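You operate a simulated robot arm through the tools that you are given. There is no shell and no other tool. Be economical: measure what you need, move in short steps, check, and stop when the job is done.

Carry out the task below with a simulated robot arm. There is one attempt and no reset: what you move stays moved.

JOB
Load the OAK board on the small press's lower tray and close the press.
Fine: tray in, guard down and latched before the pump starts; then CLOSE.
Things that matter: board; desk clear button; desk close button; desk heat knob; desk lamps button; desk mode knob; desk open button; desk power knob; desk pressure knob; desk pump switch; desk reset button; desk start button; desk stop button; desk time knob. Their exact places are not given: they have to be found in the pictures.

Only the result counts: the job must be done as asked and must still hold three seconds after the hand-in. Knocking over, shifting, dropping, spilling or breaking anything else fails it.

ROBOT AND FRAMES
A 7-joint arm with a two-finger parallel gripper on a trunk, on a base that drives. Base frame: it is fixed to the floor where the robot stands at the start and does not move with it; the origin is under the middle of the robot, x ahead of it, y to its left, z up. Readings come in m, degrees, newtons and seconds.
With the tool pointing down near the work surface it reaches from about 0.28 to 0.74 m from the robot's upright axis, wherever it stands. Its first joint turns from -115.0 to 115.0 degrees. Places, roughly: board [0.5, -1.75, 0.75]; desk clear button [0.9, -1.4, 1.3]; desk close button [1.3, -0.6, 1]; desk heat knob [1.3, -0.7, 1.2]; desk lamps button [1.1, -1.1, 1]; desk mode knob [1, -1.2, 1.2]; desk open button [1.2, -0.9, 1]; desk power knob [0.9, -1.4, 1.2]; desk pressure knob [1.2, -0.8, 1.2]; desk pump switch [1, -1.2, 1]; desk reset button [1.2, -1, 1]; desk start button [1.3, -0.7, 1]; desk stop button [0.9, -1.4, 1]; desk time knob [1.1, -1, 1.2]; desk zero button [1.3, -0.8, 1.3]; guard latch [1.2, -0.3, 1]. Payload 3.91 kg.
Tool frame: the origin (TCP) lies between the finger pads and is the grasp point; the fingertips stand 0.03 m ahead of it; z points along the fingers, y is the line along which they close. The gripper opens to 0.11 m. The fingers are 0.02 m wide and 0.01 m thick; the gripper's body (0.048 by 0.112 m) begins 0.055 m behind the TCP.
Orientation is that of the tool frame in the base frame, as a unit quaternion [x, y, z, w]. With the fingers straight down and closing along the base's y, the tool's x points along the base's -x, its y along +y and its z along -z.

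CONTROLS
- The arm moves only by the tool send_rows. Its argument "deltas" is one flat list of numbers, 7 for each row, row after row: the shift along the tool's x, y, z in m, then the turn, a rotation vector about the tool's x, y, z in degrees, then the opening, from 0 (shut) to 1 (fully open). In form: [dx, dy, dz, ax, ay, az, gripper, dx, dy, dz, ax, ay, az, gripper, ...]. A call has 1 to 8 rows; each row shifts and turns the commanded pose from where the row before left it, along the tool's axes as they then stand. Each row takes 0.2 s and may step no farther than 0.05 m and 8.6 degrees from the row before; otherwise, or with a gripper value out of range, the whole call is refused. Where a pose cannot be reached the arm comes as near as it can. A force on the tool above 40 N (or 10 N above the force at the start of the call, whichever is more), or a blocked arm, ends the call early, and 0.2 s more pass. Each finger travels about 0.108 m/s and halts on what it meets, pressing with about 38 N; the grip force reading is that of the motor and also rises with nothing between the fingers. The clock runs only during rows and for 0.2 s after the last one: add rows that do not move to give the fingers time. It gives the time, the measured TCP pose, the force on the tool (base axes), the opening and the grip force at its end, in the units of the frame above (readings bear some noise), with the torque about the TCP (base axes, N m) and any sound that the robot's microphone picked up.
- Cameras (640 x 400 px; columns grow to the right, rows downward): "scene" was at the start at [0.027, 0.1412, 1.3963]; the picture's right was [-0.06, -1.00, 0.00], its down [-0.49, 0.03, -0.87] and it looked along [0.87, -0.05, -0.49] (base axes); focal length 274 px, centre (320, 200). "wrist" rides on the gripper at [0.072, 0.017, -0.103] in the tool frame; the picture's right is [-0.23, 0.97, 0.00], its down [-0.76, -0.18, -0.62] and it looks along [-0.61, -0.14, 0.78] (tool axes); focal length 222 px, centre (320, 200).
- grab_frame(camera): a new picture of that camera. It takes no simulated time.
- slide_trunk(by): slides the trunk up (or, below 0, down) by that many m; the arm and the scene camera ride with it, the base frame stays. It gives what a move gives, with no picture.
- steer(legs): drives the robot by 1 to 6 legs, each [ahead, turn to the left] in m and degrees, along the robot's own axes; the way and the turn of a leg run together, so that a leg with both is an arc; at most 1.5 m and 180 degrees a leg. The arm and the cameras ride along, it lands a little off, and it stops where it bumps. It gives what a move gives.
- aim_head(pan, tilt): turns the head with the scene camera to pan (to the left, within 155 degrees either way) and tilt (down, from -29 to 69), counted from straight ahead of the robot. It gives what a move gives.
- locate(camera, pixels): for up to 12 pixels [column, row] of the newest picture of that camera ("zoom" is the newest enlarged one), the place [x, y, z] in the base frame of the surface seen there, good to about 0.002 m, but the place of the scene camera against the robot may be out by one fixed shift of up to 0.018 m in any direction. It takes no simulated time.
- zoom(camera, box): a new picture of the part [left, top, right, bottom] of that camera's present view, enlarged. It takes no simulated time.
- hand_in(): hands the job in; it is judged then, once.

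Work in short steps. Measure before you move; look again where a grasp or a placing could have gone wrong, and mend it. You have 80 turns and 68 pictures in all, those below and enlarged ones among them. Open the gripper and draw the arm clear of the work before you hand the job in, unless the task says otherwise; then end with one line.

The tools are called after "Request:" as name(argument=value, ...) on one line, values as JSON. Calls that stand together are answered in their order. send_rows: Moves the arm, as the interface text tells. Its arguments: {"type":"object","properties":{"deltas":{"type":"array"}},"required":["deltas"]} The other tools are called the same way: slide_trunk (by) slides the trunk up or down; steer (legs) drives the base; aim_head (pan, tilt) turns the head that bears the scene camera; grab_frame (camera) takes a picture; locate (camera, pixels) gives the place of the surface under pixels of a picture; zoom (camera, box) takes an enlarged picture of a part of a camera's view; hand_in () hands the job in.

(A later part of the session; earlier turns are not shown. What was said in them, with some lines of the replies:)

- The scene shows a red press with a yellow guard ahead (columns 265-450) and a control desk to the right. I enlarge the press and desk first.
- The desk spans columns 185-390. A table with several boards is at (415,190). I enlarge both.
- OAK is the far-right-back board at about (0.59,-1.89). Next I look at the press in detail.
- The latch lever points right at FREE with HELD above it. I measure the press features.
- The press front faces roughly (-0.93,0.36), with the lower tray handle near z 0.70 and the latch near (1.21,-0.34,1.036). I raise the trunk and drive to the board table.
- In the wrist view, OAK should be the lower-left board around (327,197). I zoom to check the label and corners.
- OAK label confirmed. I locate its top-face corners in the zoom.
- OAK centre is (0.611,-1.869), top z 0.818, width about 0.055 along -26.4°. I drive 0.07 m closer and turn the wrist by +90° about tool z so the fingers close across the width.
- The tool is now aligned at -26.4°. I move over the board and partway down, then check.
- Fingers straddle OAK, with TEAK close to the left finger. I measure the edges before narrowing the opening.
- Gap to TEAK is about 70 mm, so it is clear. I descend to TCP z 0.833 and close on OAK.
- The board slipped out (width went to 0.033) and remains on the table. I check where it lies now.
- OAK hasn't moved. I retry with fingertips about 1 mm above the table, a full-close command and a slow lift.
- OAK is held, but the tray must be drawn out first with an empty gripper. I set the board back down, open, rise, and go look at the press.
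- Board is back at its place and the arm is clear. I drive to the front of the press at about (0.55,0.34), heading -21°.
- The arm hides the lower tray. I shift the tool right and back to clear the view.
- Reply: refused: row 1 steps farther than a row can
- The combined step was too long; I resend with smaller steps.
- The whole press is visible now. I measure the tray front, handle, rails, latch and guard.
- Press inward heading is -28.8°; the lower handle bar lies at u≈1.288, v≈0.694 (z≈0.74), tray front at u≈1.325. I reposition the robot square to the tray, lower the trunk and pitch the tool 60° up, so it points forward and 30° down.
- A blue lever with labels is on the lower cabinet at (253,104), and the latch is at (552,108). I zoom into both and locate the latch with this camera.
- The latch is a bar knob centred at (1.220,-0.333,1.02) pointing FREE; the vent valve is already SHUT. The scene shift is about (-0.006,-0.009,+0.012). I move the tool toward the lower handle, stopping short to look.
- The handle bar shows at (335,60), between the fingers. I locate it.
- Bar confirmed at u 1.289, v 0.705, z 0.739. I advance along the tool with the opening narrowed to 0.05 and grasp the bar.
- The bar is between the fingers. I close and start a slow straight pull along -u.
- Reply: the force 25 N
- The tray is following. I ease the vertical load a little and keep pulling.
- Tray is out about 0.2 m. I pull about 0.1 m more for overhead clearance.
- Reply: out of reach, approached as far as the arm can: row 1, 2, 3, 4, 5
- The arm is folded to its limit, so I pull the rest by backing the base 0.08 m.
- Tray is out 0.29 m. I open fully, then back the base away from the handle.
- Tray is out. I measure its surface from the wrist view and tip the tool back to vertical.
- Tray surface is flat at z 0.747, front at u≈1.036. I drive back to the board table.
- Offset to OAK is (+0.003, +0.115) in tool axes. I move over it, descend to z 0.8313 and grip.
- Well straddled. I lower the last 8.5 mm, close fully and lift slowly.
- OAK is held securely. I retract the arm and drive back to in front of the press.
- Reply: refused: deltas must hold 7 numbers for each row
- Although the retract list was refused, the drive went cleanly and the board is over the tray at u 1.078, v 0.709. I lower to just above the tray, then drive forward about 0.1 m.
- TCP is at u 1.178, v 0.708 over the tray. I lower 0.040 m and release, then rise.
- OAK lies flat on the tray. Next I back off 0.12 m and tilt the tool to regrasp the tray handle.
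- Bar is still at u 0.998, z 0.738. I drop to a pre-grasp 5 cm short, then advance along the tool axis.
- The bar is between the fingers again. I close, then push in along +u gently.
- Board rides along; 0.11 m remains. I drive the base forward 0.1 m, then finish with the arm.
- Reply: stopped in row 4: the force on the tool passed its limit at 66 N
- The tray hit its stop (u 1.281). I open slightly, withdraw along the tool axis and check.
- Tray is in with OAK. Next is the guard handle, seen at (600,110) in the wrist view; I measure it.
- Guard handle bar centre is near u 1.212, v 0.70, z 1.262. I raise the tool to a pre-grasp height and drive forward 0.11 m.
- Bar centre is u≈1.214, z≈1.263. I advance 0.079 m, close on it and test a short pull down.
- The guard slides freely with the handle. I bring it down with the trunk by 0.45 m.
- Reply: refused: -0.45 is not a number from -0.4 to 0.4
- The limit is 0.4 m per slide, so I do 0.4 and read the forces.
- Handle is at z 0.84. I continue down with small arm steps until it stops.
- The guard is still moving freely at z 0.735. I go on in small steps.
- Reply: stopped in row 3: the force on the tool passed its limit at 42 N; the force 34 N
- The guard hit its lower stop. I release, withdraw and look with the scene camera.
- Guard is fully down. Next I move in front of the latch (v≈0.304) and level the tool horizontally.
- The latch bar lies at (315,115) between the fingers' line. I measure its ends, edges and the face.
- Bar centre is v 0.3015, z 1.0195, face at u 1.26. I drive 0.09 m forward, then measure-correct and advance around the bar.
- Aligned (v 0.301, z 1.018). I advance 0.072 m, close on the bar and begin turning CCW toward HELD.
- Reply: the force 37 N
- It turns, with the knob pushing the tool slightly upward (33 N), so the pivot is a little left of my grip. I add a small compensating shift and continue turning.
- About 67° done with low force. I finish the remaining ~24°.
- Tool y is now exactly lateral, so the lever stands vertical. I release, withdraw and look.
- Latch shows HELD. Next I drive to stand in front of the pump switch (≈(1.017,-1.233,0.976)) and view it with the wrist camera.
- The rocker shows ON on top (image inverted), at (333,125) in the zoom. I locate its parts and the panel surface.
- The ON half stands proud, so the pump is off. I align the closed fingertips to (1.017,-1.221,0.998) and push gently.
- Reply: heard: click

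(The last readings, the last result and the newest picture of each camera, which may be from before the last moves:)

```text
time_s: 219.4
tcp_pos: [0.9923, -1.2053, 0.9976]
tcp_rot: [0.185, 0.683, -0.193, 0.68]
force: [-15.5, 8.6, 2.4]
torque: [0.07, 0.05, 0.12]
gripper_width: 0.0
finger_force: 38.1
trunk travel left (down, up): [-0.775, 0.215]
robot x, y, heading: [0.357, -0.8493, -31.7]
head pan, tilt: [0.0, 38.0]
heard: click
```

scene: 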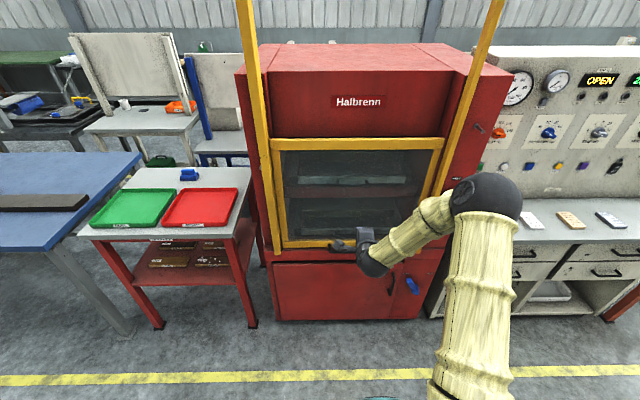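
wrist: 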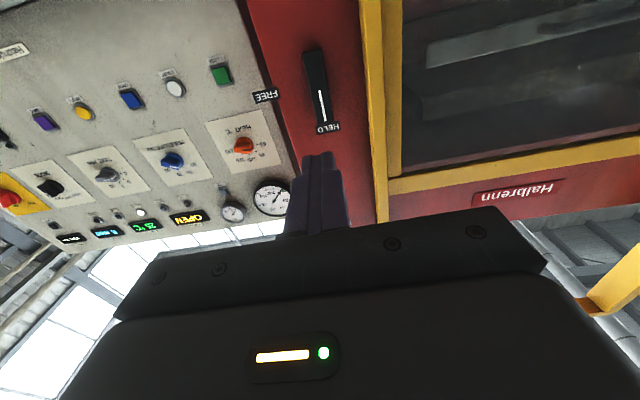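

A click was heard. I back off and check the switch and status.

Request:
send_rows(deltas=[0, 0, -0.03, 0, 0, 0, 0, 0, 0, -0.04, 0, 0, 0, 0, 0, 0, -0.04, 0, 0, 0, 0])

Request:
grab_frame(camera="wrist")

```text
time_s: 220.2
tcp_pos: [0.8988, -1.1492, 0.9972]
tcp_rot: [0.186, 0.682, -0.193, 0.681]
force: [0.3, 0.5, 0.3]
torque: [0.0, 0.01, 0.02]
gripper_width: 0.0
finger_force: 37.7
trunk travel left (down, up): [-0.775, 0.215]
robot x, y, heading: [0.359, -0.8523, -31.5]
head pan, tilt: [0.0, 38.0]
```

```text
9 pictures are left
```

wrist: 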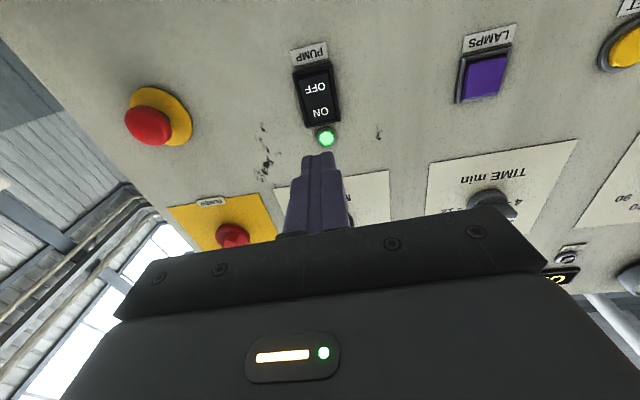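

Pump lamp is green. Now the CLOSE button at (1.339,-0.639,1.001): I turn right, reverse and turn back so the arm avoids the press.

Request:
steer(legs=[[0, -86.5], [-0.652, 0], [0, 87.5]])

Request:
grab_frame(camera="wrist")

```text
time_s: 235.1
tcp_pos: [1.212, -0.57, 0.9975]
tcp_rot: [0.185, 0.682, -0.193, 0.68]
force: [-0.9, 0.5, -0.2]
torque: [0.0, -0.02, 0.03]
gripper_width: 0.0
finger_force: 37.8
trunk travel left (down, up): [-0.775, 0.215]
robot x, y, heading: [0.665, -0.2671, -31.7]
head pan, tilt: [0.0, 38.0]
```

```text
8 pictures are left
```

wrist: 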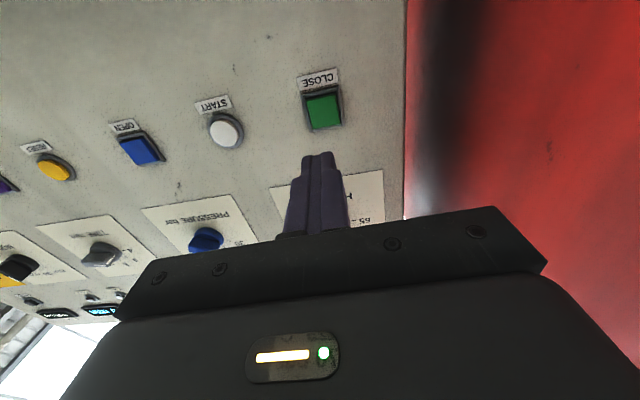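

Request:
locate(camera="wrist", pixels=[[323, 109], [310, 100], [337, 98], [312, 125], [338, 120], [280, 120]])

```text
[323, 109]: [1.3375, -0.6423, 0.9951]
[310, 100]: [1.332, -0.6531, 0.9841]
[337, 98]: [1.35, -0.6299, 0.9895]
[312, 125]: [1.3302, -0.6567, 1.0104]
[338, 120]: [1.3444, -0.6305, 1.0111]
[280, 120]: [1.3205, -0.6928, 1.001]
```

Button centre is (1.338,-0.642,0.998), 0.115 m ahead of the fingertips. I press it and hold briefly.

Request:
send_rows(deltas=[0, 0.004, 0.04, 0, 0, 0, 0, 0, 0, 0.04, 0, 0, 0, 0, 0, 0, 0.025, 0, 0, 0, 0, 0, 0, 0.007, 0, 0, 0, 0, 0, 0, 0.004, 0, 0, 0, 0, 0, 0, 0.003, 0, 0, 0, 0, 0, 0, 0, 0, 0, 0, 0])

Request:
grab_frame(camera="wrist")

```text
time_s: 236.7
tcp_pos: [1.3135, -0.628, 0.9976]
tcp_rot: [0.185, 0.683, -0.192, 0.68]
force: [-7.6, 3.9, -0.5]
torque: [0.03, 0.0, 0.01]
gripper_width: 0.0
finger_force: 37.8
trunk travel left (down, up): [-0.775, 0.215]
robot x, y, heading: [0.6643, -0.2769, -31.4]
head pan, tilt: [0.0, 38.0]
heard: click
```

```text
7 pictures are left
```

wrist: 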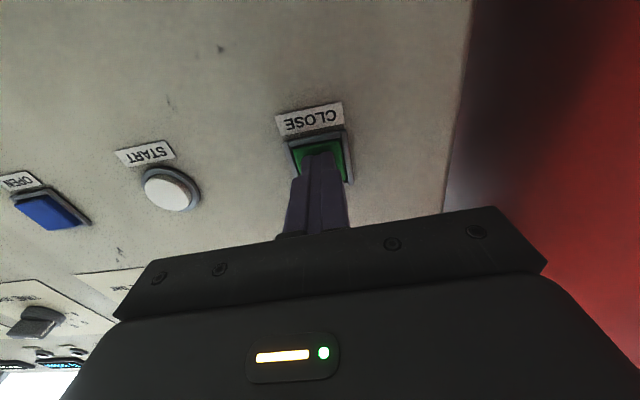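

Click heard. I look at the status display while still holding.

Request:
aim_head(pan=-15, tilt=25)

Request:
grab_frame(camera="scene")

```text
time_s: 237.5
tcp_pos: [1.3152, -0.6285, 0.9976]
tcp_rot: [0.185, 0.683, -0.192, 0.68]
force: [-7.7, 3.7, -2.6]
torque: [0.0, 0.05, 0.02]
gripper_width: 0.0
finger_force: 37.9
trunk travel left (down, up): [-0.775, 0.215]
robot x, y, heading: [0.6659, -0.2698, -31.3]
head pan, tilt: [-15.0, 25.0]
```

```text
6 pictures are left
```

scene: 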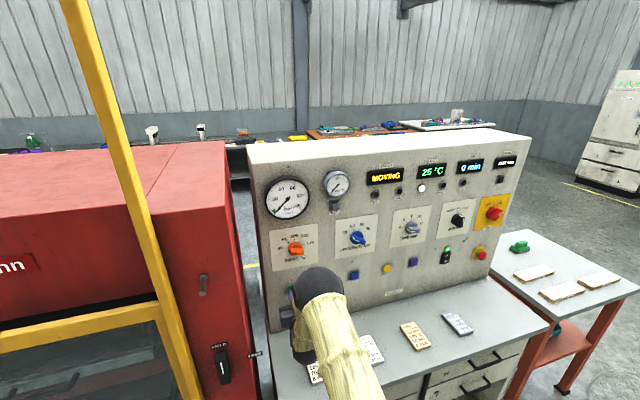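

Status reads MOVING. I keep holding for some seconds and look again.

Request:
send_rows(deltas=[0, 0, 0, 0, 0, 0, 0, 0, 0, 0, 0, 0, 0, 0, 0, 0, 0, 0, 0, 0, 0, 0, 0, 0, 0, 0, 0, 0, 0, 0, 0, 0, 0, 0, 0, 0, 0, 0, 0, 0, 0, 0, 0, 0, 0, 0, 0, 0, 0, 0, 0, 0, 0, 0, 0, 0])

Request:
send_rows(deltas=[0, 0, 0, 0, 0, 0, 0, 0, 0, 0, 0, 0, 0, 0, 0, 0, 0, 0, 0, 0, 0, 0, 0, 0, 0, 0, 0, 0, 0, 0, 0, 0, 0, 0, 0, 0, 0, 0, 0, 0, 0, 0, 0, 0, 0, 0, 0, 0, 0, 0, 0, 0, 0, 0, 0, 0])

Request:
send_rows(deltas=[0, 0, 0, 0, 0, 0, 0, 0, 0, 0, 0, 0, 0, 0, 0, 0, 0, 0, 0, 0, 0, 0, 0, 0, 0, 0, 0, 0, 0, 0, 0, 0, 0, 0, 0, 0, 0, 0, 0, 0, 0, 0, 0, 0, 0, 0, 0, 0, 0, 0, 0, 0, 0, 0, 0, 0])

Request:
zoom(camera="scene", box=[250, 140, 530, 290])

```text
time_s: 239.3
tcp_pos: [1.3148, -0.6272, 0.9985]
tcp_rot: [0.185, 0.682, -0.192, 0.681]
force: [-7.7, 3.9, -2.2]
torque: [0.03, 0.04, 0.03]
gripper_width: 0.0
finger_force: 37.6
trunk travel left (down, up): [-0.775, 0.215]
robot x, y, heading: [0.6656, -0.271, -31.4]
head pan, tilt: [-15.0, 25.0]
```

```text
time_s: 241.1
tcp_pos: [1.3153, -0.6281, 0.998]
tcp_rot: [0.185, 0.682, -0.192, 0.681]
force: [-8.0, 3.9, -0.5]
torque: [0.04, 0.07, -0.02]
gripper_width: 0.0
finger_force: 37.4
trunk travel left (down, up): [-0.775, 0.215]
robot x, y, heading: [0.6662, -0.272, -31.6]
head pan, tilt: [-15.0, 25.0]
```

```text
time_s: 242.9
tcp_pos: [1.3146, -0.628, 0.9985]
tcp_rot: [0.186, 0.682, -0.193, 0.68]
force: [-6.7, 3.5, -0.3]
torque: [0.02, -0.01, 0.03]
gripper_width: 0.0
finger_force: 38.1
trunk travel left (down, up): [-0.775, 0.215]
robot x, y, heading: [0.6675, -0.2723, -31.6]
head pan, tilt: [-15.0, 25.0]
```

```text
2.29 times, centred on (390, 215) of scene
```

zoom: 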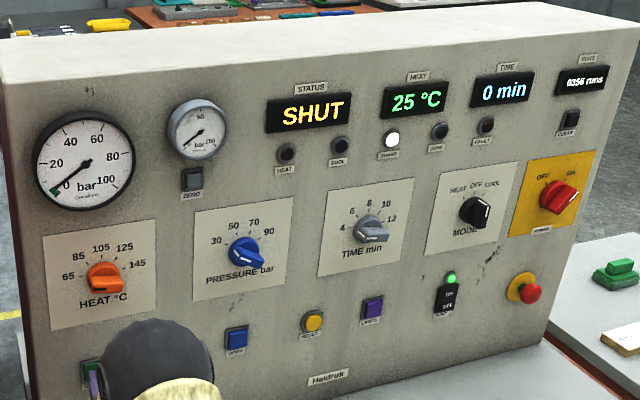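

Status reads SHUT, guard lamp lit and pump on. I withdraw, open the gripper, back away and check once more.

Request:
send_rows(deltas=[0, 0, -0.03, 0, 0, 0, 0, 0, 0, -0.04, 0, 0, 0, 0, 0, 0, -0.045, 0, 0, 0, 0, 0, 0, 0, 0, 0, 0, 0.6])

Request:
steer(legs=[[-0.25, 0]])

Request:
send_rows(deltas=[0, 0, 0, 0, 0, 0, 1, 0, 0, 0, 0, 0, 0, 1, 0, 0, 0, 0, 0, 0, 1, 0, 0, 0, 0, 0, 0, 1])

Request:
grab_frame(camera="scene")

```text
time_s: 243.9
tcp_pos: [1.2173, -0.5689, 0.9966]
tcp_rot: [0.185, 0.682, -0.192, 0.68]
force: [-0.4, 0.5, -0.3]
torque: [-0.01, -0.01, 0.04]
gripper_width: 0.0661
finger_force: 0.0
trunk travel left (down, up): [-0.775, 0.215]
robot x, y, heading: [0.6631, -0.2745, -31.6]
head pan, tilt: [-15.0, 25.0]
```

```text
time_s: 245.9
tcp_pos: [1.0023, -0.4379, 0.9981]
tcp_rot: [0.185, 0.682, -0.192, 0.681]
force: [0.5, 0.4, -0.5]
torque: [0.0, -0.01, 0.0]
gripper_width: 0.0662
finger_force: 0.2
trunk travel left (down, up): [-0.775, 0.215]
robot x, y, heading: [0.4502, -0.1388, -31.4]
head pan, tilt: [-15.0, 25.0]
```

```text
time_s: 246.9
tcp_pos: [1.0033, -0.4378, 0.9968]
tcp_rot: [0.185, 0.682, -0.194, 0.68]
force: [-0.2, 0.6, 0.1]
torque: [0.01, 0.0, -0.01]
gripper_width: 0.1098
finger_force: 0.1
trunk travel left (down, up): [-0.775, 0.215]
robot x, y, heading: [0.4517, -0.1377, -31.5]
head pan, tilt: [-15.0, 25.0]
```

```text
4 pictures are left
```

scene: 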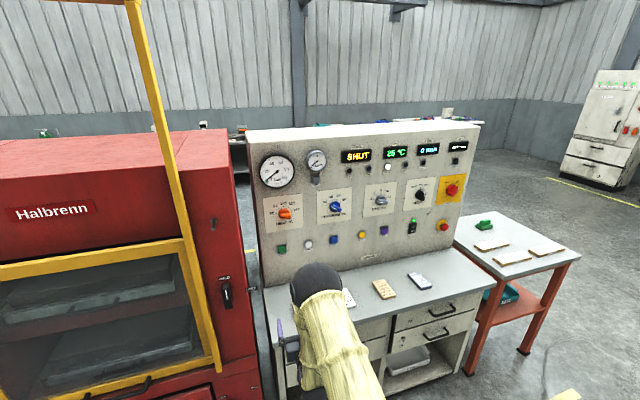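

The status stays SHUT with the button released, the latch is HELD, the guard is down and the arm is clear. I hand in.

Request:
hand_in()

```text
The job is handed in.
```

The OAK board is on the lower tray and the press is closed: tray in, guard down and latched before the pump went on, then CLOSE, and the desk status still reads SHUT.
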